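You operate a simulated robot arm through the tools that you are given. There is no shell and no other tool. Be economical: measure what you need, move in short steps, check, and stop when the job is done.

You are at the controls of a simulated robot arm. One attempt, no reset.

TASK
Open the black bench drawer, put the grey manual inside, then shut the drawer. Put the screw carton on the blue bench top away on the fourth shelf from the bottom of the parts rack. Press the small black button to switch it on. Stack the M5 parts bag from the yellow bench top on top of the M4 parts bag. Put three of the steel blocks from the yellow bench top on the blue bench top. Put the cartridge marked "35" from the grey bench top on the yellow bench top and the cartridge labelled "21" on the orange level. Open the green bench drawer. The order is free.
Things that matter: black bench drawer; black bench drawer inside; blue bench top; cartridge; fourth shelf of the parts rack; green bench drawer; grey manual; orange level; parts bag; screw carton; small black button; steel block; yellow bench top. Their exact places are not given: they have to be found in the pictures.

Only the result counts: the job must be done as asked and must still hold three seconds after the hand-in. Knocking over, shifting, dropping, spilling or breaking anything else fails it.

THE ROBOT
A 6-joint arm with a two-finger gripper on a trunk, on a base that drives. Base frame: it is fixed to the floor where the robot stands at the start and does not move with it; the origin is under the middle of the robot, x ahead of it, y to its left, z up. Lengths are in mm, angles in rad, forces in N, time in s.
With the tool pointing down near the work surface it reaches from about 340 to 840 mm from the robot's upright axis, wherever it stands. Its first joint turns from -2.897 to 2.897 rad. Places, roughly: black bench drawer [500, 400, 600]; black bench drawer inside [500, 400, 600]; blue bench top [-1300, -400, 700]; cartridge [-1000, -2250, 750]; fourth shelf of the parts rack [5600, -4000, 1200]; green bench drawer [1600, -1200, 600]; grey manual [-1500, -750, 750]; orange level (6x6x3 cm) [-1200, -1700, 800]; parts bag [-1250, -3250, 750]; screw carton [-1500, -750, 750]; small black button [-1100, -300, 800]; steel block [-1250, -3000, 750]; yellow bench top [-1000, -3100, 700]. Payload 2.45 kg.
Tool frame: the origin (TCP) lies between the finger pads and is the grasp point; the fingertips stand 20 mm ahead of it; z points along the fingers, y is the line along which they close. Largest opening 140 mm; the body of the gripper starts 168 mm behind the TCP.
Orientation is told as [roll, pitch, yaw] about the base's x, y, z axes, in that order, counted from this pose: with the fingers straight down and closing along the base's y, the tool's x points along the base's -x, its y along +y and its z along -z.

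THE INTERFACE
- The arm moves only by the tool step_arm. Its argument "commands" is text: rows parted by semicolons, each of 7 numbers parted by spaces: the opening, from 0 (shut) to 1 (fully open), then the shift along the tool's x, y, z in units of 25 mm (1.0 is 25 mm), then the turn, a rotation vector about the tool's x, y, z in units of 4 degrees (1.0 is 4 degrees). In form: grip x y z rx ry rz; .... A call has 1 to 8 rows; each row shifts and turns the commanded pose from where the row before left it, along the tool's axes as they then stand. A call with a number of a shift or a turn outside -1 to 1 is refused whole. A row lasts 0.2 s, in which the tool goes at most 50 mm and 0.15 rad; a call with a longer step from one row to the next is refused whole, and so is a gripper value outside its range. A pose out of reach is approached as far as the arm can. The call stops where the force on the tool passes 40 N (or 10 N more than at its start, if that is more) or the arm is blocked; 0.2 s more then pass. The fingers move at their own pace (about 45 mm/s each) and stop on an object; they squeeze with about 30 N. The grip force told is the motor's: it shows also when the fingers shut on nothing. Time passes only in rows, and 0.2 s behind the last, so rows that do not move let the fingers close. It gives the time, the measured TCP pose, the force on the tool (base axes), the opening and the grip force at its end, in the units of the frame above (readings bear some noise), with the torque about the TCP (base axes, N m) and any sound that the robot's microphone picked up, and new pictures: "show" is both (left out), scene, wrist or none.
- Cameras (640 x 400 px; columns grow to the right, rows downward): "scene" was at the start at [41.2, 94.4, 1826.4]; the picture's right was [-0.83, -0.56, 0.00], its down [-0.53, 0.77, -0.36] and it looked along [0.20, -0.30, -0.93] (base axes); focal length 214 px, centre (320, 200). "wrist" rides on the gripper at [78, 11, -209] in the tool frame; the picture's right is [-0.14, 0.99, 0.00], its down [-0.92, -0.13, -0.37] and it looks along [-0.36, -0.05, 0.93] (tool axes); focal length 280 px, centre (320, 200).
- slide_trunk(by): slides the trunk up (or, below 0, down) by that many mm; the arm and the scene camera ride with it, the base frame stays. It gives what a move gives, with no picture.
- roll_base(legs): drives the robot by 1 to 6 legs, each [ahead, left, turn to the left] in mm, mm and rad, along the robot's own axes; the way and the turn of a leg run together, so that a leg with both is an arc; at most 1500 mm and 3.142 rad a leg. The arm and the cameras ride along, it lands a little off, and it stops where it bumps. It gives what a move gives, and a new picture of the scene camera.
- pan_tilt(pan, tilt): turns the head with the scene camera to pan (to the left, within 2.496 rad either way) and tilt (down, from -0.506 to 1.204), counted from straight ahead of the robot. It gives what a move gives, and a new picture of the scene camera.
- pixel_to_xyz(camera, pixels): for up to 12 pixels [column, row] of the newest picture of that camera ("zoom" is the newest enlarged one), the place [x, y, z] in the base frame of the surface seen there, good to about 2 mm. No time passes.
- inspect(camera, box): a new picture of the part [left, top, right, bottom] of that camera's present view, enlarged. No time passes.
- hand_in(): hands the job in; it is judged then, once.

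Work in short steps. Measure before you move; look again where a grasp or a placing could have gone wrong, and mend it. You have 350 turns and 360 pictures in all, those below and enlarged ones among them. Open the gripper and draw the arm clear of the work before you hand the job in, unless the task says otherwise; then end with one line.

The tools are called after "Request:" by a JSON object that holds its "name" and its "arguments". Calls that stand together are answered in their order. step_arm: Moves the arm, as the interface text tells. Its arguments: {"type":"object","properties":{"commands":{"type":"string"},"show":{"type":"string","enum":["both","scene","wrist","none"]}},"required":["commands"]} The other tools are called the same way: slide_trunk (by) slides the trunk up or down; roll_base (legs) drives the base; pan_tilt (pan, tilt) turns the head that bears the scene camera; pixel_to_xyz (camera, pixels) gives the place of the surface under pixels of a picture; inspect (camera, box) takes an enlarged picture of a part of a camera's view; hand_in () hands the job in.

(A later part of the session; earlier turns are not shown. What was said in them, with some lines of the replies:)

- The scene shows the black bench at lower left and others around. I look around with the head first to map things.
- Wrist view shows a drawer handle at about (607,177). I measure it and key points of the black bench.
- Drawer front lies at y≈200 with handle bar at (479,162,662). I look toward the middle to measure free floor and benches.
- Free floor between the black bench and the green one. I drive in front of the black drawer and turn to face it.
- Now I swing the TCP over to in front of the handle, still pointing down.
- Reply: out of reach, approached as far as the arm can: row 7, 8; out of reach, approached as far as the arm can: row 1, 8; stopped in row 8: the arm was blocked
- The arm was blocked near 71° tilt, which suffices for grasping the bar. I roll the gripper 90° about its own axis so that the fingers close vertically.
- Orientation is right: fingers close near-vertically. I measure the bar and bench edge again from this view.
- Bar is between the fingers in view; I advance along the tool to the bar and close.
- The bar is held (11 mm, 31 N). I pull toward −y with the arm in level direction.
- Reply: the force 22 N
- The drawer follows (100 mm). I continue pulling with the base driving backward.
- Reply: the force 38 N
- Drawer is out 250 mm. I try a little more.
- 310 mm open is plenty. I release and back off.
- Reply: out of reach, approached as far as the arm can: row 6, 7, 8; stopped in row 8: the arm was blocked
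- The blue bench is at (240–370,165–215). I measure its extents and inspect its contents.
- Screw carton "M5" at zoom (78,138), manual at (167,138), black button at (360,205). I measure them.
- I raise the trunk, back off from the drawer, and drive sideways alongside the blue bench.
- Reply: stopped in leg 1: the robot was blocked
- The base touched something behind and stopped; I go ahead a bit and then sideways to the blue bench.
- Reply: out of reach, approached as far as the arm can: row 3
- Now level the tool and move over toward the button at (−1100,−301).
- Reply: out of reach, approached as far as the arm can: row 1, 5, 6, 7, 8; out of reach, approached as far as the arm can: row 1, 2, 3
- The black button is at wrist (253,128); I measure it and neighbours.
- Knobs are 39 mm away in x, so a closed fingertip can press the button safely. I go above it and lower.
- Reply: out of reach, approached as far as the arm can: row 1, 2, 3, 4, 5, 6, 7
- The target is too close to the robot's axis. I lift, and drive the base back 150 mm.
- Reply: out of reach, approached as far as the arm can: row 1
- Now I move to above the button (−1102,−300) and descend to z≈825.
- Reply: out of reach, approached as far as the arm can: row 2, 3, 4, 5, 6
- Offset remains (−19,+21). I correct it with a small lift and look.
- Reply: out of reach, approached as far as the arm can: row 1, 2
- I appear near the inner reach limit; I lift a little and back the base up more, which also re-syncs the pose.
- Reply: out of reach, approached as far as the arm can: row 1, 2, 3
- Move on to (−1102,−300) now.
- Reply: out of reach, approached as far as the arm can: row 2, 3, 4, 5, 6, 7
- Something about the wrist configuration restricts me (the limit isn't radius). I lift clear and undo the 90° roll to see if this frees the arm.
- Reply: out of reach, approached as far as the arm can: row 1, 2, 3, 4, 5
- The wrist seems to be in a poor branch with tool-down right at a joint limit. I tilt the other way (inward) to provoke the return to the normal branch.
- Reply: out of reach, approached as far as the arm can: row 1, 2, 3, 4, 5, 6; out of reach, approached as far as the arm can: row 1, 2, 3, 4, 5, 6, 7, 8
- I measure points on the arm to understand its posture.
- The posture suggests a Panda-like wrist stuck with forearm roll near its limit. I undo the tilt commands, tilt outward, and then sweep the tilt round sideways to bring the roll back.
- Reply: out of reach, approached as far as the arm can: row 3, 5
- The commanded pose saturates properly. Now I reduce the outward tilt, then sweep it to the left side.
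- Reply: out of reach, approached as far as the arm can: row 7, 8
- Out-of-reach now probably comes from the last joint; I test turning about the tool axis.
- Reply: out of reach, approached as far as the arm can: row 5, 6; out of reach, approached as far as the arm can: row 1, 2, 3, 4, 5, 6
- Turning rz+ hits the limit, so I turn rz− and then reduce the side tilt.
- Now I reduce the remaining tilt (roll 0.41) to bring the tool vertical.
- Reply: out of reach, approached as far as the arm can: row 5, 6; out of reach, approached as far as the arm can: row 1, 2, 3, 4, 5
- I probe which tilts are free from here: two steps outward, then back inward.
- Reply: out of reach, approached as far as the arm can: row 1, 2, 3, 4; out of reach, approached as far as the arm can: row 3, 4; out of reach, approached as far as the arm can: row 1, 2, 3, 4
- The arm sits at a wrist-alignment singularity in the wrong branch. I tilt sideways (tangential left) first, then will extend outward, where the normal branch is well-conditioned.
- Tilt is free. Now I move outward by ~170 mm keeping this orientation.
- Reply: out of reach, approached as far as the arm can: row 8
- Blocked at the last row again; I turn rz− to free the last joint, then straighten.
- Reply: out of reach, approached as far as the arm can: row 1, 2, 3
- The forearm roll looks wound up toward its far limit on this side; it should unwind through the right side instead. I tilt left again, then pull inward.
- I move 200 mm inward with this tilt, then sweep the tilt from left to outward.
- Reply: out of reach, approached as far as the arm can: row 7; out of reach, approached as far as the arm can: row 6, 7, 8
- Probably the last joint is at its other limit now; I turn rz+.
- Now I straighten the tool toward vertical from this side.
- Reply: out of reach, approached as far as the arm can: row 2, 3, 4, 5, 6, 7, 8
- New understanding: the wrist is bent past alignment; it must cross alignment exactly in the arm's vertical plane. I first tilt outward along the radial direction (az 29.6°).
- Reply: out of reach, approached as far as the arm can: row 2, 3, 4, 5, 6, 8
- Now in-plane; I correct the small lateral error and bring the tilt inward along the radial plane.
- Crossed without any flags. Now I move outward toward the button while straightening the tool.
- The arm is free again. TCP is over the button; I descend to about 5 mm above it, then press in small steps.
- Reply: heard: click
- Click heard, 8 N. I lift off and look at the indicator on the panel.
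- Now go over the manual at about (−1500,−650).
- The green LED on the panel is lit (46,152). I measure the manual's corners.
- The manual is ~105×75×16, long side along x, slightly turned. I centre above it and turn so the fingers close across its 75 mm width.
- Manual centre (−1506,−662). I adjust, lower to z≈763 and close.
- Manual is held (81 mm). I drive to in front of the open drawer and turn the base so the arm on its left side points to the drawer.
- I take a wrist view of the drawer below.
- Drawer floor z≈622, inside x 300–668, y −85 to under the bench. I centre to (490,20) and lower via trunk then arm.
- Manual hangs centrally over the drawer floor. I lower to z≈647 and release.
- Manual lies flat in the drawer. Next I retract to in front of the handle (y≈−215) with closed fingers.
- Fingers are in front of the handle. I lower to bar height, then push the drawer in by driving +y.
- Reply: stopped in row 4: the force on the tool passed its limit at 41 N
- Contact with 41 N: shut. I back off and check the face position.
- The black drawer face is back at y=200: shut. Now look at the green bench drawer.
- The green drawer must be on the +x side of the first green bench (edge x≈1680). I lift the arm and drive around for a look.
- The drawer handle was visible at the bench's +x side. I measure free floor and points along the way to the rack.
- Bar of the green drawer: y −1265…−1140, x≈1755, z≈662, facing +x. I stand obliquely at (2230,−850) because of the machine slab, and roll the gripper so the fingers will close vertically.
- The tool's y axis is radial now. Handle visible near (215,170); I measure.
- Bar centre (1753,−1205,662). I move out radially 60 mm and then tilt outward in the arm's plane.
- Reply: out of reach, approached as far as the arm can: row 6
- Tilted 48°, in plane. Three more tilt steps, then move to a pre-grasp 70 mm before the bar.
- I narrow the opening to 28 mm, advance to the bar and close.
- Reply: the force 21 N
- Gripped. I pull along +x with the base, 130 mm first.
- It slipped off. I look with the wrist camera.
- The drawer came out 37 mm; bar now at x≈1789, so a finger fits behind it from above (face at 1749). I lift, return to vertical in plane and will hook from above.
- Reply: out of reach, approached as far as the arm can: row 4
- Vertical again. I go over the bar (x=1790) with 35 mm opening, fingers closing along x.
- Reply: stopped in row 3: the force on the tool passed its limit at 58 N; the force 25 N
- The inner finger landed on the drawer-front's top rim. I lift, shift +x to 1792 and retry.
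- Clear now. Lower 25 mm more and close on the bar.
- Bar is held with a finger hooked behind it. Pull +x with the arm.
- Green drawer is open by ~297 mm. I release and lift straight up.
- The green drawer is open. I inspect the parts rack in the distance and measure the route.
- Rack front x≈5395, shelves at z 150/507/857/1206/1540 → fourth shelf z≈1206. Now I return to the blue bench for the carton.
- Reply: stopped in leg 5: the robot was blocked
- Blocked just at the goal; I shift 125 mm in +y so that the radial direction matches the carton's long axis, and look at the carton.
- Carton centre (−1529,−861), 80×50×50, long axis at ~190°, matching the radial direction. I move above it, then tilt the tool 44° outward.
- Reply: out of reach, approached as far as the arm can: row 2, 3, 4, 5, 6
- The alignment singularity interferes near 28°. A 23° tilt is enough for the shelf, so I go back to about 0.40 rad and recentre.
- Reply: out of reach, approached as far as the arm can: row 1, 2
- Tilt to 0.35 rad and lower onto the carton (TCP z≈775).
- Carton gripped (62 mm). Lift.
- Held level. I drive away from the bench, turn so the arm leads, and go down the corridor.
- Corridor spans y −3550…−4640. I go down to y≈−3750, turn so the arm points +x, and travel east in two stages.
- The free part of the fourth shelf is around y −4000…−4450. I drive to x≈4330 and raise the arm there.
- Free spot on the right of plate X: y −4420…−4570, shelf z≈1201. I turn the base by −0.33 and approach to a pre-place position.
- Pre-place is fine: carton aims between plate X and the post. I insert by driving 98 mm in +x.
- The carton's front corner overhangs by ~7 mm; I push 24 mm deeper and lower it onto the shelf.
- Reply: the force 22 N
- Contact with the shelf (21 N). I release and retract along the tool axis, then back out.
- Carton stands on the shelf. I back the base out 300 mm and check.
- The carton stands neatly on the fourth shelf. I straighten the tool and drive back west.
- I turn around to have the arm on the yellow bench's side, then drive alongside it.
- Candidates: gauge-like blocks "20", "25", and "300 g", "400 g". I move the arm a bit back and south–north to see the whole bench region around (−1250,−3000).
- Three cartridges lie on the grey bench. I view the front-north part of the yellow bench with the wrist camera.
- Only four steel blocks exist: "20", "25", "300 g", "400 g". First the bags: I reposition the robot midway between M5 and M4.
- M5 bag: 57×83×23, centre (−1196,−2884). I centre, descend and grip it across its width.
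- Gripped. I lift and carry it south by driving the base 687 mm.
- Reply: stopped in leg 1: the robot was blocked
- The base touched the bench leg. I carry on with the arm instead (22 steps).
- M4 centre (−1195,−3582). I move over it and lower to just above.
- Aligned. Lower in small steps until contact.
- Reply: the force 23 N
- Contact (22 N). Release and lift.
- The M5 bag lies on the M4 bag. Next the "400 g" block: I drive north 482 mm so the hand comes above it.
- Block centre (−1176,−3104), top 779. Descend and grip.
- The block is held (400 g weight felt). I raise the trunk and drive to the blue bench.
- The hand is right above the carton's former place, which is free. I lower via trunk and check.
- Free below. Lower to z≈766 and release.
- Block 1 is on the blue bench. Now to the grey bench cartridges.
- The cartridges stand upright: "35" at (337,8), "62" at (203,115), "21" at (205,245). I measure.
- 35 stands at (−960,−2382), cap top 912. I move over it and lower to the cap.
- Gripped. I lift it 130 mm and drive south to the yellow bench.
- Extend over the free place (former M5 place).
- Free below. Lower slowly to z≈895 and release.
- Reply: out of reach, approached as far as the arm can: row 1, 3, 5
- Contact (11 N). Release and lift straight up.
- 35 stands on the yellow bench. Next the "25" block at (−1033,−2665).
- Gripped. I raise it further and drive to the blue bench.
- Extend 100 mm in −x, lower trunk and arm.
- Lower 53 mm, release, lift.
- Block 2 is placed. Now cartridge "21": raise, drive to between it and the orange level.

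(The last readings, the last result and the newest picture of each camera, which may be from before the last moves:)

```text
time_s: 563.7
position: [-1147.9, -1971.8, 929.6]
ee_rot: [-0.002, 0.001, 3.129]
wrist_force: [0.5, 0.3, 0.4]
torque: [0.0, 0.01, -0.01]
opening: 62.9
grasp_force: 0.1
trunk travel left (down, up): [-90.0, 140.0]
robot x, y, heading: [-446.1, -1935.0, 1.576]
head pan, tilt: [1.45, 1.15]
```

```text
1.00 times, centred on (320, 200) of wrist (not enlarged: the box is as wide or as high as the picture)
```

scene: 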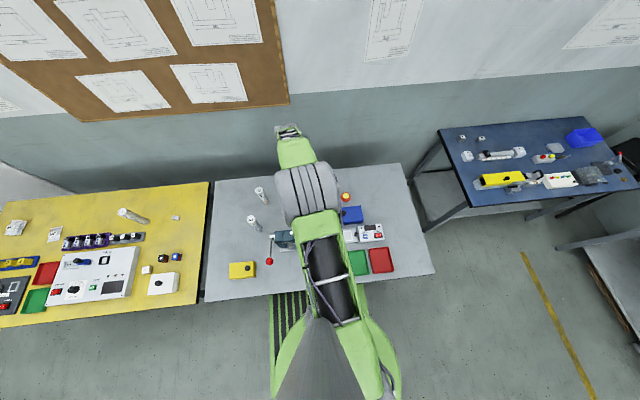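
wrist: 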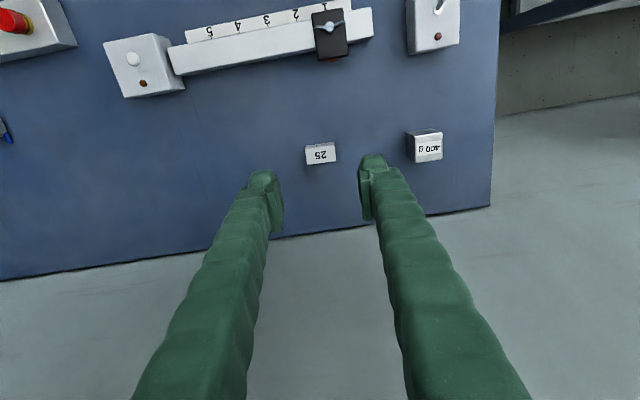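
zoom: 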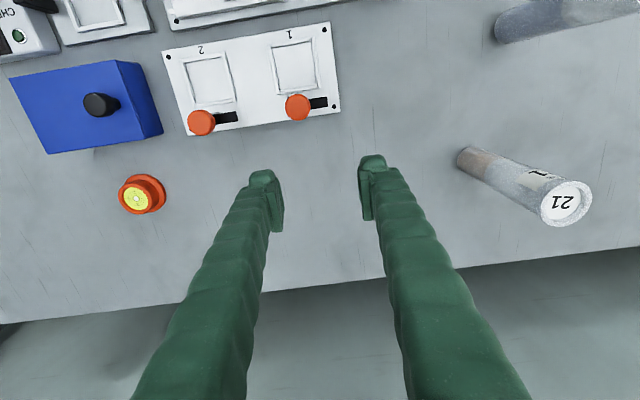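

Request:
{"name": "pixel_to_xyz", "arguments": {"camera": "zoom", "pixels": [[137, 197], [122, 197], [152, 193], [135, 184], [138, 210], [162, 188], [147, 176], [562, 204], [542, 204], [580, 204], [562, 188], [562, 222]]}}

Request:
{"name": "inspect", "arguments": {"camera": "wrist", "box": [100, 160, 190, 225]}}

```text
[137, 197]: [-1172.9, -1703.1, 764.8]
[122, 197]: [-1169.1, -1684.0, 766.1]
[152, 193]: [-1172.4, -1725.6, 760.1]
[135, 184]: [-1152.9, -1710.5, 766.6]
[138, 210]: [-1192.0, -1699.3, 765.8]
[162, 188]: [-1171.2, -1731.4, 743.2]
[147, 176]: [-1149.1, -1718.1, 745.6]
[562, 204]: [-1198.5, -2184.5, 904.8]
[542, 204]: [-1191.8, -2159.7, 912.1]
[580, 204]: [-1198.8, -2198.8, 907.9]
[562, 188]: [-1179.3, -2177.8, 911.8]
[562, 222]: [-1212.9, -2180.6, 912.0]
```

```text
6.15 times, centred on (145, 192) of wrist
```

zoom: 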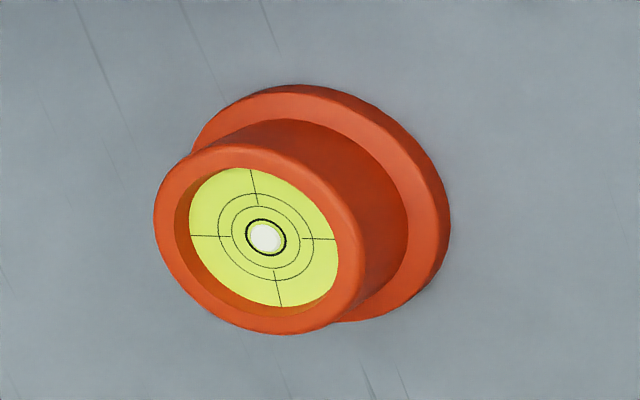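

Level rim: centre (−1172.5,−1705), z 766. Cap of 21: centre (−1196,−2180). I move the base slightly closer and go over the cartridge.

Request:
{"name": "roll_base", "arguments": {"legs": [[0, 32, 0]]}}

Request:
{"name": "step_arm", "arguments": {"commands": "0.6 0 0 -1 0 0 0;0.6 0 0 -1 0 0 0;0.6 -0.08 1 0 0 0 0;0.6 -0.08 1 0 0 0 0;0.6 -0.08 1 0 0 0 0;0.6 -0.08 1 0 0 0 0;0.6 -0.08 1 0 0 0 0;0.6 -0.08 1 0 0 0 0", "show": "none"}}

Request:
{"name": "step_arm", "arguments": {"commands": "0.6 -0.1 1 0 0 0 0;0.6 -0.1 1 0 0 0 0", "show": "wrist"}}

```text
time_s: 564.7
position: [-1181.0, -1971.9, 927.6]
ee_rot: [-0.002, 0.002, 3.129]
wrist_force: [-0.6, -0.6, -0.4]
torque: [-0.01, -0.03, 0.02]
opening: 63.1
grasp_force: 0.1
trunk travel left (down, up): [-90.0, 140.0]
robot x, y, heading: [-482.5, -1937.0, 1.579]
head pan, tilt: [1.45, 1.15]
```

scene: 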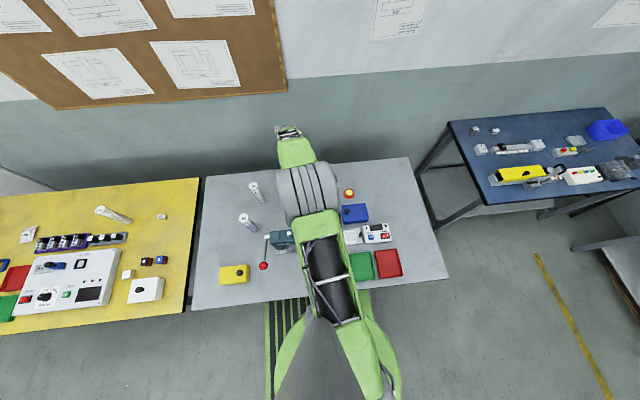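

```text
time_s: 566.5
position: [-1194.0, -2121.1, 978.3]
ee_rot: [-0.002, 0.002, 3.131]
wrist_force: [-0.7, -0.8, -0.5]
torque: [0.03, 0.0, 0.01]
opening: 84.3
grasp_force: 0.0
trunk travel left (down, up): [-90.0, 140.0]
robot x, y, heading: [-479.6, -1935.4, 1.574]
head pan, tilt: [1.45, 1.15]
```

```text
time_s: 567.1
position: [-1198.6, -2171.6, 977.5]
ee_rot: [-0.001, 0.002, 3.129]
wrist_force: [-0.6, 0.1, 0.7]
torque: [0.04, 0.0, 0.01]
opening: 84.0
grasp_force: 0.1
trunk travel left (down, up): [-90.0, 140.0]
robot x, y, heading: [-481.0, -1935.2, 1.584]
head pan, tilt: [1.45, 1.15]
```

wrist: 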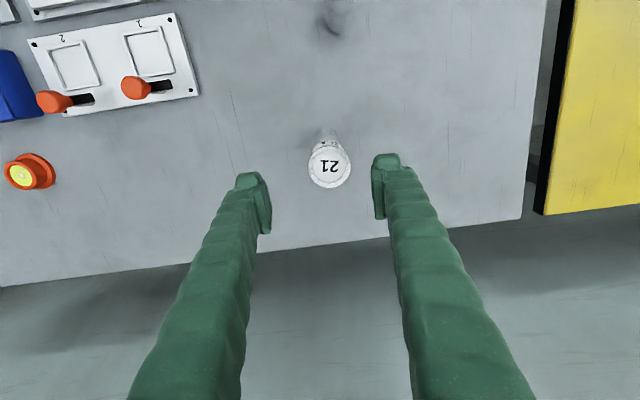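

Request:
{"name": "pixel_to_xyz", "arguments": {"camera": "wrist", "pixels": [[310, 167], [349, 165], [329, 147], [330, 186], [329, 166], [331, 22], [325, 135]]}}

```text
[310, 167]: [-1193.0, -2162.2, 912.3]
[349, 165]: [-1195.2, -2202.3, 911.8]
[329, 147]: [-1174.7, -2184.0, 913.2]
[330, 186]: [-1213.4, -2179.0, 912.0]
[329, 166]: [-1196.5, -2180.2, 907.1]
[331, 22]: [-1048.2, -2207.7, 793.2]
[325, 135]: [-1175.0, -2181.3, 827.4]
```

Request:
{"name": "step_arm", "arguments": {"commands": "0.6 0.18 0.42 0 0 0 0;0.6 0 0 1 0 0 0;0.6 0 0 1 0 0 0;0.6 0 0 1 0 0 0;0.6 0 0 0.3 0 0 0;0.2 0 0 0 0 0 0;0.2 0 0 0 0 0 0;0.2 0 0 0 0 0 0", "show": "none"}}

Request:
{"name": "step_arm", "arguments": {"commands": "0.2 0 0 0 0 0 0;0.2 0 0 0 0 0 0", "show": "wrist"}}

```text
time_s: 568.9
position: [-1195.3, -2181.5, 894.7]
ee_rot: [-0.002, 0.002, 3.129]
wrist_force: [-0.1, 0.6, -0.1]
torque: [0.02, 0.06, 0.0]
opening: 37.4
grasp_force: 18.5
trunk travel left (down, up): [-90.0, 140.0]
robot x, y, heading: [-482.6, -1934.9, 1.576]
head pan, tilt: [1.45, 1.15]
```

```text
time_s: 569.5
position: [-1195.2, -2181.4, 895.2]
ee_rot: [-0.002, 0.003, 3.131]
wrist_force: [0.9, 0.5, 1.0]
torque: [0.03, 0.0, -0.02]
opening: 37.3
grasp_force: 29.5
trunk travel left (down, up): [-90.0, 140.0]
robot x, y, heading: [-483.2, -1940.6, 1.573]
head pan, tilt: [1.45, 1.15]
```

wrist: 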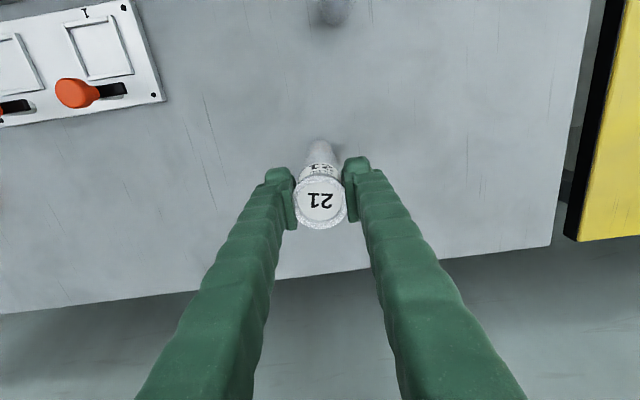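

Gripped. Lift 80 mm and carry it north with the arm.

Request:
{"name": "step_arm", "arguments": {"commands": "0.2 0 0 -0.6 0 0 0;0.2 0 0 -1 0 0 0;0.2 0 0 -1 0 0 0;0.2 0 -0.6 -0.8 0 0 0;0.2 0.05 -1 0 0 0 0;0.2 0.05 -1 0 0 0 0;0.2 0.05 -1 0 0 0 0;0.2 0.05 -1 0 0 0 0", "show": "none"}}

Request:
{"name": "step_arm", "arguments": {"commands": "0.2 0.05 -1 0 0 0 0;0.2 0.05 -1 0 0 0 0;0.2 0.05 -1 0 0 0 0;0.2 0.05 -1 0 0 0 0;0.2 0.05 -1 0 0 0 0;0.2 0.05 -1 0 0 0 0;0.2 0.05 -1 0 0 0 0;0.2 0.05 -1 0 0 0 0", "show": "none"}}

Request:
{"name": "step_arm", "arguments": {"commands": "0.2 0.04 -1 0 0 0 0;0.2 0.04 -1 0 0 0 0;0.2 0.04 -0.8 0 0 0 0;0.2 0.04 -0.8 0 0 0 0", "show": "wrist"}}

```text
time_s: 571.3
position: [-1189.0, -2067.3, 981.2]
ee_rot: [0.001, 0.001, 3.13]
wrist_force: [-0.4, 0.0, -0.5]
torque: [-0.03, 0.06, 0.02]
opening: 37.1
grasp_force: 30.1
trunk travel left (down, up): [-90.0, 140.0]
robot x, y, heading: [-483.6, -1935.9, 1.579]
head pan, tilt: [1.45, 1.15]
```

```text
time_s: 573.1
position: [-1176.9, -1865.9, 981.3]
ee_rot: [0.001, 0.003, 3.13]
wrist_force: [0.0, -0.2, -1.2]
torque: [-0.04, -0.05, -0.02]
opening: 36.5
grasp_force: 30.1
trunk travel left (down, up): [-90.0, 140.0]
robot x, y, heading: [-482.3, -1934.6, 1.577]
head pan, tilt: [1.45, 1.15]
```

```text
time_s: 574.1
position: [-1171.4, -1776.1, 980.6]
ee_rot: [0.0, 0.003, 3.131]
wrist_force: [0.1, -0.2, -0.1]
torque: [-0.03, 0.0, 0.0]
opening: 36.8
grasp_force: 29.8
trunk travel left (down, up): [-90.0, 140.0]
robot x, y, heading: [-481.2, -1936.9, 1.577]
head pan, tilt: [1.45, 1.15]
```

wrist: 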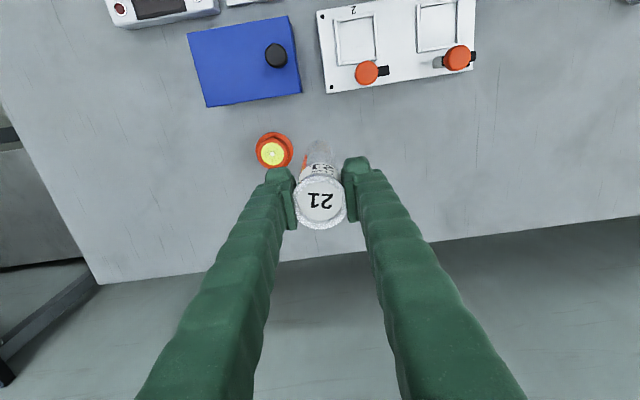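

Request:
{"name": "inspect", "arguments": {"camera": "wrist", "box": [240, 120, 310, 180]}}

```text
6.67 times, centred on (275, 150) of wrist
```

zoom: 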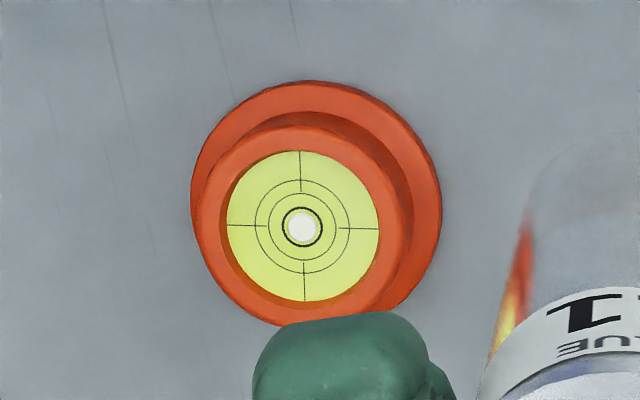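

Request:
{"name": "pixel_to_xyz", "arguments": {"camera": "zoom", "pixels": [[302, 227], [208, 227], [392, 227], [300, 135], [302, 315], [212, 210], [388, 200], [225, 280], [200, 180], [438, 200]]}}

```text
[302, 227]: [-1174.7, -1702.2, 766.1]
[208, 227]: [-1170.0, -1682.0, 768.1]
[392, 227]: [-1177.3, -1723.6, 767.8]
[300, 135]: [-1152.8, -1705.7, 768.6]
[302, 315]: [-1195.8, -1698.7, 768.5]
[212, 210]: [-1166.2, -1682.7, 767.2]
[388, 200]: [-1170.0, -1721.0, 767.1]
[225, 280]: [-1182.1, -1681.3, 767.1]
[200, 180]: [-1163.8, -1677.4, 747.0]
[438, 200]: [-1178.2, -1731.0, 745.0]
```

Rim centre (−1174,−1702.5), rim z 768. I go exactly above and view before lowering.

Request:
{"name": "step_arm", "arguments": {"commands": "0.2 -0.05 -1 0 0 0 0;0.2 -0.05 -1 0 0 0 0;0.2 -0.05 -0.96 0 0 0 0;0.2 0 0 0.9 0 0 0;0.2 0 0 0 0 0 0", "show": "wrist"}}

```text
time_s: 575.3
position: [-1174.3, -1704.3, 958.3]
ee_rot: [-0.001, 0.002, 3.129]
wrist_force: [0.7, 0.2, -0.2]
torque: [0.03, -0.03, 0.02]
opening: 36.7
grasp_force: 29.8
trunk travel left (down, up): [-90.0, 140.0]
robot x, y, heading: [-481.1, -1935.9, 1.577]
head pan, tilt: [1.45, 1.15]
```

wrist: 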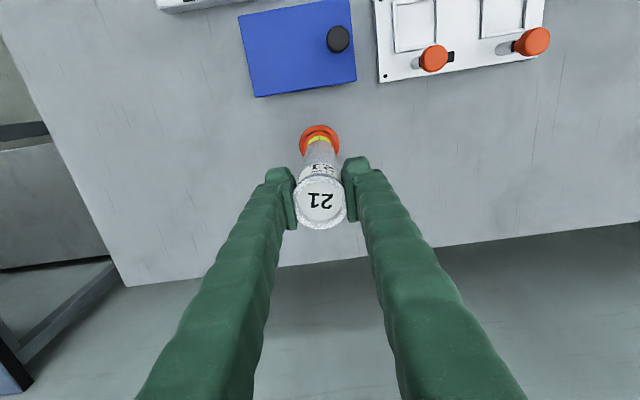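

Request:
{"name": "step_arm", "arguments": {"commands": "0.2 0 -0.06 0.8 0 0 0;0.2 0 0 0.4 0 0 0;0.2 0 0 0 0 0 0", "show": "wrist"}}

Request:
{"name": "inspect", "arguments": {"camera": "wrist", "box": [280, 110, 360, 180]}}

```text
time_s: 576.1
position: [-1174.7, -1702.8, 928.4]
ee_rot: [-0.003, 0.002, 3.128]
wrist_force: [0.3, -0.8, -0.7]
torque: [-0.01, -0.03, 0.01]
opening: 36.2
grasp_force: 30.2
trunk travel left (down, up): [-90.0, 140.0]
robot x, y, heading: [-482.4, -1938.0, 1.578]
head pan, tilt: [1.45, 1.15]
```

wrist: 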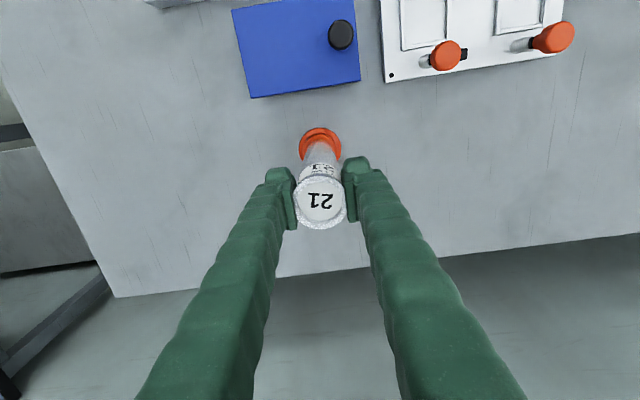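

```text
5.71 times, centred on (320, 145) of wrist
```

zoom: 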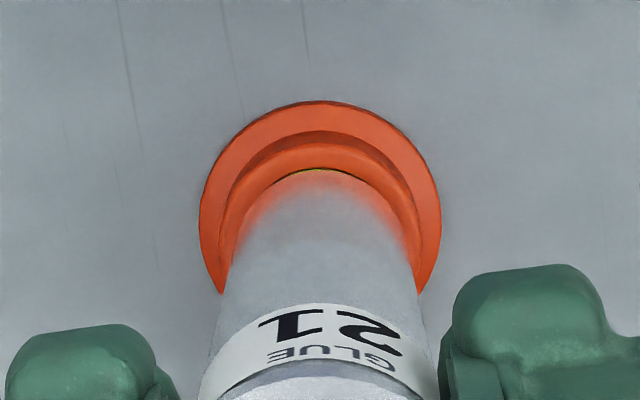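

Well centred. Lower in tiny steps to contact.

Request:
{"name": "step_arm", "arguments": {"commands": "0.2 0 0 0.12 0 0 0;0.2 0 0 0.08 0 0 0;0.2 0 0 0.06 0 0 0;0.2 0 0 0 0 0 0", "show": "none"}}

```text
time_s: 577.1
position: [-1173.8, -1701.9, 923.3]
ee_rot: [-0.001, 0.0, 3.129]
wrist_force: [2.3, -0.4, 10.1]
torque: [-0.02, -0.26, 0.06]
opening: 36.8
grasp_force: 29.5
trunk travel left (down, up): [-90.0, 140.0]
robot x, y, heading: [-481.5, -1939.5, 1.575]
head pan, tilt: [1.45, 1.15]
```

Contact at 923 mm (rim). Release gently and lift.

Request:
{"name": "step_arm", "arguments": {"commands": "0.28 0 0 -0.03 0 0 0;0.3 0 0 0 0 0 0;0.35 0 0 0 0 0 0;0.45 0 0 0 0 0 0;0.55 0 0 0 0 0 0;0.55 0 0 -0.4 0 0 0;0.55 0 0 -0.8 0 0 0;0.55 0 0 -1 0 0 0", "show": "wrist"}}

```text
time_s: 578.9
position: [-1173.8, -1701.8, 979.1]
ee_rot: [-0.003, 0.001, 3.129]
wrist_force: [-0.3, -0.3, -0.2]
torque: [0.03, 0.05, -0.06]
opening: 77.1
grasp_force: 0.1
trunk travel left (down, up): [-90.0, 140.0]
robot x, y, heading: [-483.2, -1931.5, 1.575]
head pan, tilt: [1.45, 1.15]
```

wrist: 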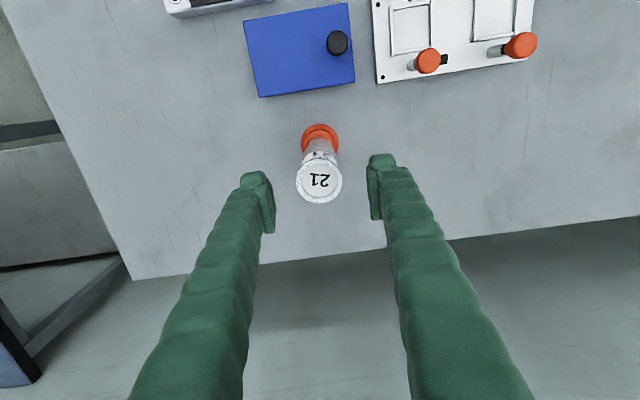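

21 stands on the orange level. Raise and drive to the "20" block.

Request:
{"name": "step_arm", "arguments": {"commands": "0.5 0 0 -1 0 0 0;0.5 0 0 -1 0 0 0;0.5 0 0 -1 0 0 0", "show": "none"}}

Request:
{"name": "slide_trunk", "arguments": {"by": 60}}

Request:
{"name": "roll_base", "arguments": {"legs": [[0, -40, 0], [-1000, 0, 0]]}}

Request:
{"name": "inspect", "arguments": {"camera": "wrist", "box": [0, 0, 640, 400]}}

```text
time_s: 579.7
position: [-1173.4, -1703.5, 1053.4]
ee_rot: [-0.001, 0.002, 3.13]
wrist_force: [-2.1, 0.7, -0.3]
torque: [0.0, 0.05, 0.04]
opening: 69.9
grasp_force: 0.1
trunk travel left (down, up): [-90.0, 140.0]
robot x, y, heading: [-479.2, -1938.1, 1.576]
head pan, tilt: [1.45, 1.15]
```

```text
time_s: 580.7
position: [-1174.7, -1704.2, 1111.8]
ee_rot: [-0.003, 0.001, 3.129]
wrist_force: [-0.3, -0.1, 0.2]
torque: [-0.02, 0.04, -0.04]
opening: 70.2
grasp_force: 0.0
trunk travel left (down, up): [-150.0, 80.0]
robot x, y, heading: [-480.3, -1934.4, 1.575]
head pan, tilt: [1.45, 1.15]
```

```text
time_s: 586.5
position: [-1129.5, -2708.5, 1113.4]
ee_rot: [-0.003, 0.001, 3.131]
wrist_force: [0.7, 1.3, 0.3]
torque: [0.02, 0.03, -0.03]
opening: 69.9
grasp_force: 0.0
trunk travel left (down, up): [-150.0, 80.0]
robot x, y, heading: [-432.0, -2937.4, 1.58]
head pan, tilt: [1.45, 1.15]
```

scene: 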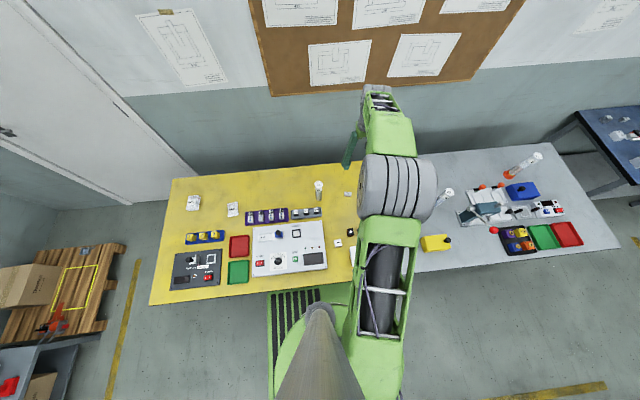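

```text
1.00 times, centred on (320, 200) of wrist (not enlarged: the box is as wide or as high as the picture)
```

zoom: 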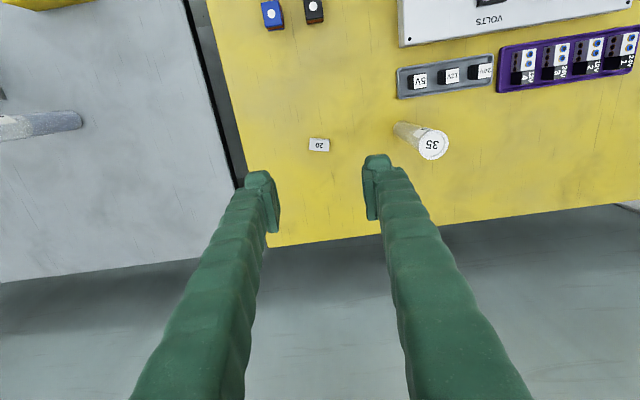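

35 and 21 both stand. I approach the "20" block.

Request:
{"name": "slide_trunk", "arguments": {"by": -60}}

Request:
{"name": "step_arm", "arguments": {"commands": "0.5 -1 0 1 0 0 0;0.5 0 0 1 0 0 0;0.5 0 0 1 0 0 0;0.5 0 0 1 0 0 0;0.5 0 0 1 0 0 0;0.5 0 0 1 0 0 0;0.5 0 0 1 0 0 0", "show": "wrist"}}

```text
time_s: 587.5
position: [-1130.1, -2706.5, 1052.8]
ee_rot: [-0.001, 0.004, 3.131]
wrist_force: [-0.2, 0.8, 0.5]
torque: [-0.05, 0.0, 0.03]
opening: 69.8
grasp_force: 0.0
trunk travel left (down, up): [-90.0, 140.0]
robot x, y, heading: [-437.9, -2939.9, 1.58]
head pan, tilt: [1.45, 1.15]
```

```text
time_s: 589.1
position: [-1154.3, -2706.7, 877.6]
ee_rot: [-0.002, 0.003, 3.131]
wrist_force: [-0.1, -0.8, -0.7]
torque: [0.03, -0.03, 0.02]
opening: 70.2
grasp_force: 0.1
trunk travel left (down, up): [-90.0, 140.0]
robot x, y, heading: [-435.6, -2937.9, 1.578]
head pan, tilt: [1.45, 1.15]
```

wrist: 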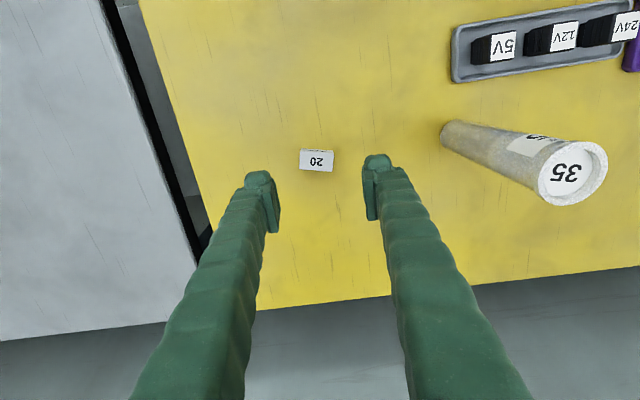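

Request:
{"name": "pixel_to_xyz", "arguments": {"camera": "wrist", "pixels": [[301, 152], [331, 154], [331, 170], [301, 168], [316, 161]]}}

```text
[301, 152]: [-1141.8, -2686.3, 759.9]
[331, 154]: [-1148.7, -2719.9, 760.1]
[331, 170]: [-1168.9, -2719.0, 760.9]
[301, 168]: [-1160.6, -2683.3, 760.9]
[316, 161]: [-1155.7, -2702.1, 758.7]
```

Request:
{"name": "step_arm", "arguments": {"commands": "0.5 -0.03 -0.19 0.6 0 0 0.9;0.5 0 0 1 0 0 0.9;0.5 0 0 1 0 0 0.9;0.5 0 0 1 0 0 0;0.5 0 0 1 0 0 0;0.1 0 0 0 0 0 0;0.1 0 0 0 0 0 0;0.1 0 0 0 0 0 0", "show": "none"}}

Request:
{"name": "step_arm", "arguments": {"commands": "0.1 0 0 0 0 0 0;0.1 0 0 0 0 0 0;0.1 0 0 -0.6 0 0 0;0.1 0 0 -1 0 0 0;0.1 0 0 -1 0 0 0;0.1 0 0 -1 0 0 0;0.1 0 0 -1 0 0 0;0.1 0 0 -1 0 0 0", "show": "wrist"}}

```text
time_s: 590.9
position: [-1155.5, -2700.7, 762.5]
ee_rot: [-0.002, 0.003, 2.94]
wrist_force: [-1.0, 0.5, 1.0]
torque: [0.04, 0.0, 0.01]
opening: 39.0
grasp_force: 30.0
trunk travel left (down, up): [-90.0, 140.0]
robot x, y, heading: [-438.0, -2938.5, 1.577]
head pan, tilt: [1.45, 1.15]
```

```text
time_s: 592.7
position: [-1155.3, -2699.5, 902.7]
ee_rot: [-0.004, 0.002, 2.943]
wrist_force: [0.3, 1.0, -0.8]
torque: [-0.03, 0.01, -0.01]
opening: 39.0
grasp_force: 29.7
trunk travel left (down, up): [-90.0, 140.0]
robot x, y, heading: [-436.4, -2936.3, 1.575]
head pan, tilt: [1.45, 1.15]
```

wrist: 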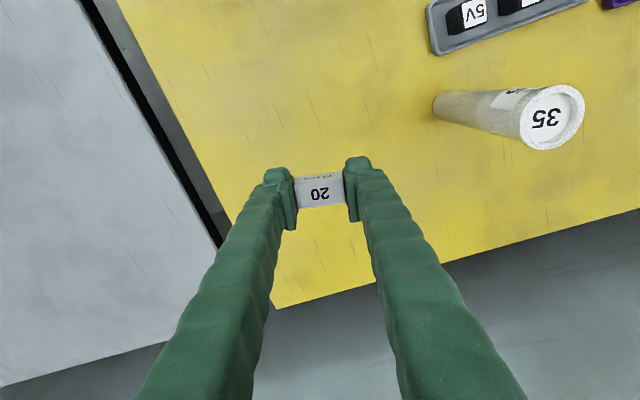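

Gripped. Raise and drive to the blue bench for the third block.

Request:
{"name": "step_arm", "arguments": {"commands": "0.1 0 0 -1 0 0 0;0.1 0 0 -1 0 0 0;0.1 0 0 -1 0 0 0;0.1 0 0 -1 0 0 0;0.1 0 0 -1 0 0 0;0.1 0 0 -1 0 0 0", "show": "none"}}

Request:
{"name": "slide_trunk", "arguments": {"by": 70}}

Request:
{"name": "roll_base", "arguments": {"legs": [[1400, 0, 0], [700, 0, 0], [0, 352, 0]]}}

Request:
{"name": "inspect", "arguments": {"camera": "wrist", "box": [0, 0, 640, 400]}}

```text
time_s: 594.1
position: [-1155.9, -2701.4, 1052.7]
ee_rot: [-0.001, 0.001, 2.942]
wrist_force: [0.0, -0.5, -0.9]
torque: [0.02, -0.01, -0.02]
opening: 38.8
grasp_force: 29.8
trunk travel left (down, up): [-90.0, 140.0]
robot x, y, heading: [-438.8, -2938.8, 1.576]
head pan, tilt: [1.45, 1.15]
```

```text
time_s: 595.2
position: [-1155.3, -2701.9, 1122.2]
ee_rot: [-0.002, 0.003, 2.942]
wrist_force: [-1.0, 0.4, -0.4]
torque: [-0.04, -0.02, -0.05]
opening: 38.8
grasp_force: 29.9
trunk travel left (down, up): [-160.0, 70.0]
robot x, y, heading: [-439.1, -2941.9, 1.582]
head pan, tilt: [1.45, 1.15]
```

```text
time_s: 608.9
position: [-1525.5, -606.9, 1121.7]
ee_rot: [-0.004, 0.002, 2.943]
wrist_force: [0.4, 0.3, -1.7]
torque: [-0.06, -0.05, 0.03]
opening: 38.9
grasp_force: 30.5
trunk travel left (down, up): [-160.0, 70.0]
robot x, y, heading: [-805.9, -845.1, 1.575]
head pan, tilt: [1.45, 1.15]
```

scene: 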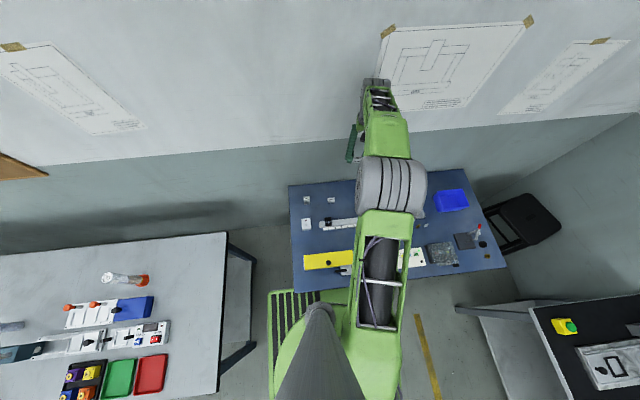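

```text
1.00 times, centred on (320, 200) of wrist (not enlarged: the box is as wide or as high as the picture)
```

zoom: 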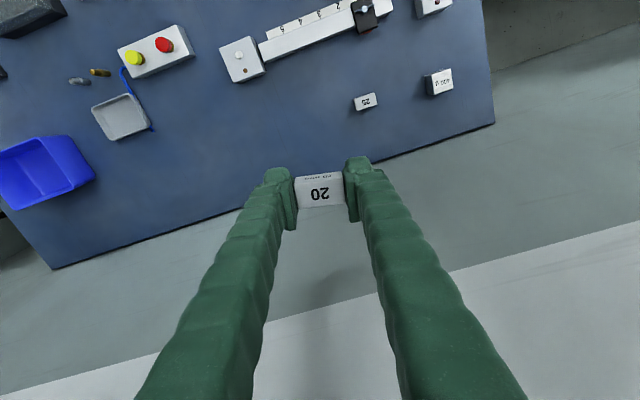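

Move 30 mm back from the edge, lower via trunk and arm.

Request:
{"name": "slide_trunk", "arguments": {"by": -70}}

Request:
{"name": "step_arm", "arguments": {"commands": "0.1 0.6 0 1 0 0 0;0.1 0.6 0 1 0 0 0;0.1 0 0 1 0 0 0;0.1 0 0 1 0 0 0;0.1 0 0 1 0 0 0;0.1 0 0 1 0 0 0;0.1 0 0 1 0 0 0;0.1 0 0 1 0 0 0", "show": "wrist"}}

```text
time_s: 609.9
position: [-1525.3, -608.4, 1052.2]
ee_rot: [-0.002, 0.002, 2.941]
wrist_force: [-0.3, 0.4, -1.2]
torque: [0.02, 0.02, 0.02]
opening: 38.8
grasp_force: 30.3
trunk travel left (down, up): [-90.0, 140.0]
robot x, y, heading: [-805.5, -844.5, 1.575]
head pan, tilt: [1.45, 1.15]
```

```text
time_s: 611.7
position: [-1497.5, -612.4, 852.6]
ee_rot: [-0.003, 0.003, 2.944]
wrist_force: [-0.1, -0.5, -1.7]
torque: [-0.01, 0.0, -0.01]
opening: 38.7
grasp_force: 30.0
trunk travel left (down, up): [-90.0, 140.0]
robot x, y, heading: [-809.3, -843.9, 1.579]
head pan, tilt: [1.45, 1.15]
```

wrist: 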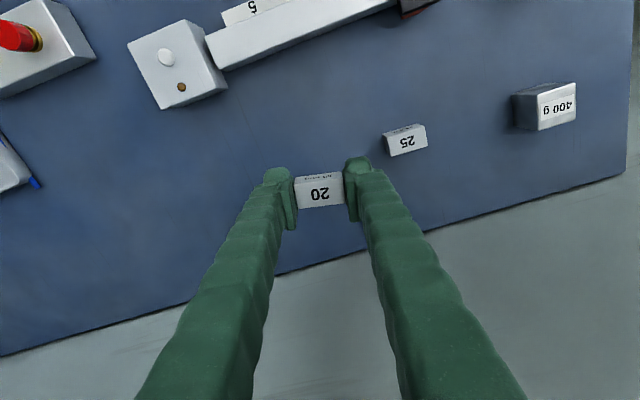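

Request:
{"name": "step_arm", "arguments": {"commands": "0.1 0 0 1 0 0 0;0.1 0 0 1 0 0 0;0.1 0 0 1 0 0 0;0.1 0 0 0.45 0 0 0;0.1 0 0 0.1 0 0 0;0.42 0 0 0 0 0 0;0.42 0 0 0 0 0 0;0.42 0 0 -0.4 0 0 0", "show": "none"}}

Request:
{"name": "step_arm", "arguments": {"commands": "0.42 0 0 -1 0 0 0;0.42 0 0 -1 0 0 0;0.42 0 0 -1 0 0 0;0.42 0 0 -1 0 0 0;0.42 0 0 -1 0 0 0;0.42 0 0 -1 0 0 0;0.42 0 0 -1 0 0 0;0.42 0 0 -1 0 0 0", "show": "wrist"}}

```text
time_s: 613.5
position: [-1495.1, -611.8, 773.3]
ee_rot: [-0.001, 0.002, 2.942]
wrist_force: [0.4, -0.3, -0.2]
torque: [0.0, -0.04, 0.03]
opening: 58.9
grasp_force: 0.1
trunk travel left (down, up): [-90.0, 140.0]
robot x, y, heading: [-809.2, -841.7, 1.574]
head pan, tilt: [1.45, 1.15]
```

```text
time_s: 615.3
position: [-1495.8, -613.3, 972.9]
ee_rot: [-0.001, 0.001, 2.943]
wrist_force: [-0.2, 0.3, 0.6]
torque: [0.0, 0.01, -0.01]
opening: 58.7
grasp_force: 0.1
trunk travel left (down, up): [-90.0, 140.0]
robot x, y, heading: [-803.9, -841.5, 1.581]
head pan, tilt: [1.45, 1.15]
```

wrist: 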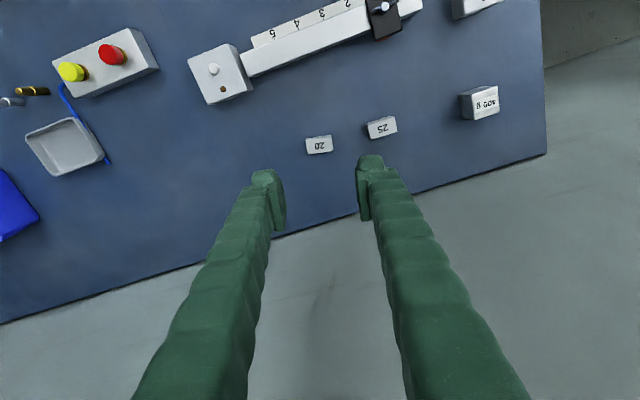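

All three blocks are on the blue bench. I back the robot away and check the grey/yellow benches and the LED once more.

Request:
{"name": "roll_base", "arguments": {"legs": [[0, -420, 0]]}}

Request:
{"name": "pan_tilt", "arguments": {"pan": 1.9, "tilt": 0.8}}

Request:
{"name": "inspect", "arguments": {"camera": "scene", "box": [200, 100, 440, 300]}}

```text
time_s: 619.6
position: [-1073.6, -611.4, 974.3]
ee_rot: [-0.002, 0.002, 2.944]
wrist_force: [-0.3, 0.3, -0.7]
torque: [0.01, 0.02, 0.0]
opening: 58.6
grasp_force: 0.0
trunk travel left (down, up): [-90.0, 140.0]
robot x, y, heading: [-384.0, -842.7, 1.581]
head pan, tilt: [1.45, 1.15]
```

scene: 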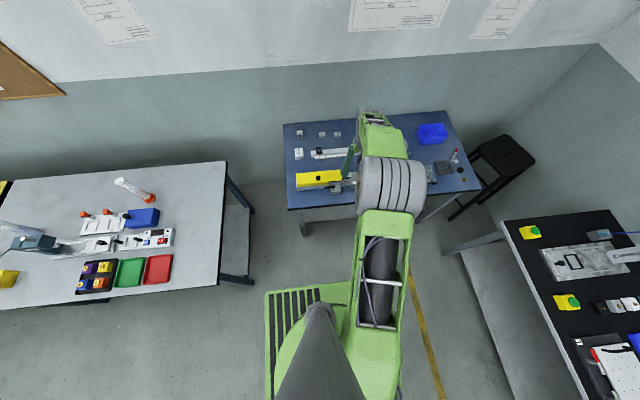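

```text
time_s: 620.5
position: [-1072.3, -610.0, 974.3]
ee_rot: [-0.002, 0.004, 2.944]
wrist_force: [0.1, -0.5, -1.1]
torque: [-0.03, 0.02, 0.04]
opening: 58.6
grasp_force: 0.1
trunk travel left (down, up): [-90.0, 140.0]
robot x, y, heading: [-385.1, -838.8, 1.582]
head pan, tilt: [1.901, 0.799]
```

scene: 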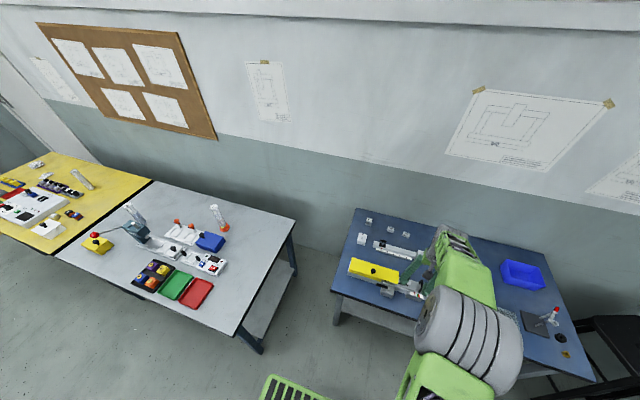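

```text
2.00 times, centred on (320, 200) of scene
```

zoom: 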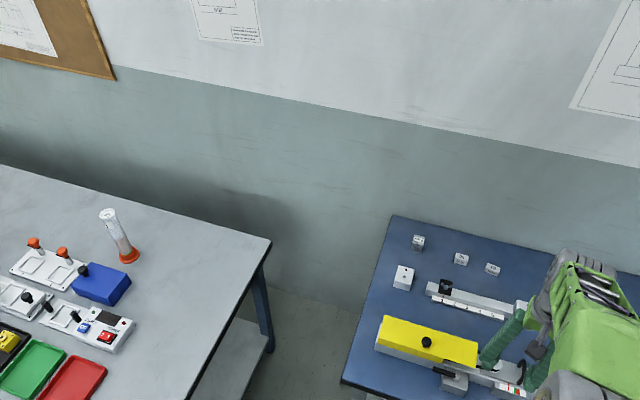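

Everything stands as required. I back off further so the arm is clear of the bench, gripper open.

Request:
{"name": "roll_base", "arguments": {"legs": [[0, -250, 0]]}}

Request:
{"name": "step_arm", "arguments": {"commands": "1 0 0 0 0 0 0;1 0 0 0 0 0 0;1 0 0 0 0 0 0;1 0 0 0 0 0 0;1 0 0 0 0 0 0", "show": "none"}}

Request:
{"name": "pan_tilt", "arguments": {"pan": -1.0, "tilt": 0.7}}

```text
time_s: 623.3
position: [-823.6, -608.8, 973.8]
ee_rot: [-0.001, 0.002, 2.947]
wrist_force: [0.4, 0.2, 0.4]
torque: [0.03, 0.02, 0.0]
opening: 58.8
grasp_force: 0.1
trunk travel left (down, up): [-90.0, 140.0]
robot x, y, heading: [-131.0, -836.9, 1.583]
head pan, tilt: [1.901, 0.799]
```

scene: 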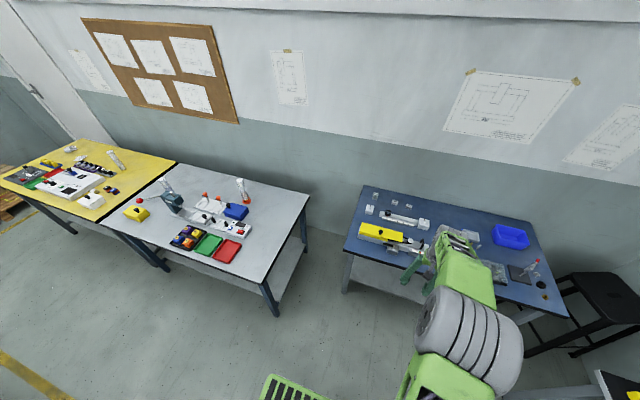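

```text
time_s: 624.5
position: [-823.6, -609.5, 974.1]
ee_rot: [0.0, 0.003, 2.945]
wrist_force: [0.5, 0.4, -0.3]
torque: [0.01, 0.0, 0.06]
opening: 140.0
grasp_force: 0.1
trunk travel left (down, up): [-90.0, 140.0]
robot x, y, heading: [-135.1, -836.5, 1.585]
head pan, tilt: [1.901, 0.799]
```

```text
time_s: 627.0
position: [-823.1, -609.0, 973.4]
ee_rot: [-0.003, 0.002, 2.948]
wrist_force: [0.3, -0.3, -0.3]
torque: [0.01, 0.04, -0.02]
opening: 139.9
grasp_force: 0.1
trunk travel left (down, up): [-90.0, 140.0]
robot x, y, heading: [-134.5, -837.8, 1.58]
head pan, tilt: [-1.0, 0.7]
```

scene: 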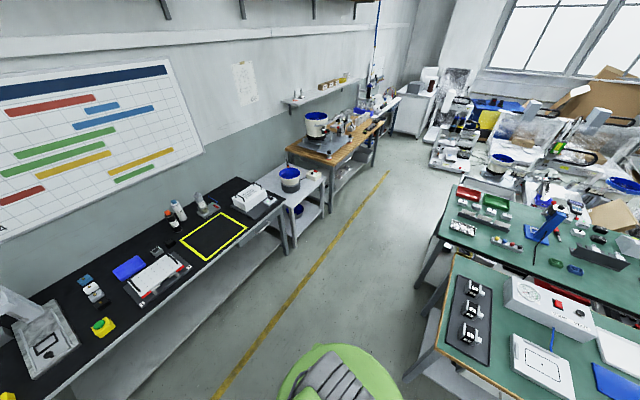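

The black drawer is shut, everything else is in place, and the arm is clear with the gripper open. I hand in.

Request:
{"name": "hand_in", "arguments": {}}

```text
The job is handed in.
```

All seven jobs are done and the work is handed in; the three blocks moved to the blue bench are the "400 g", "25" and "20", taken from the four on the yellow bench, since the task did not say which three.
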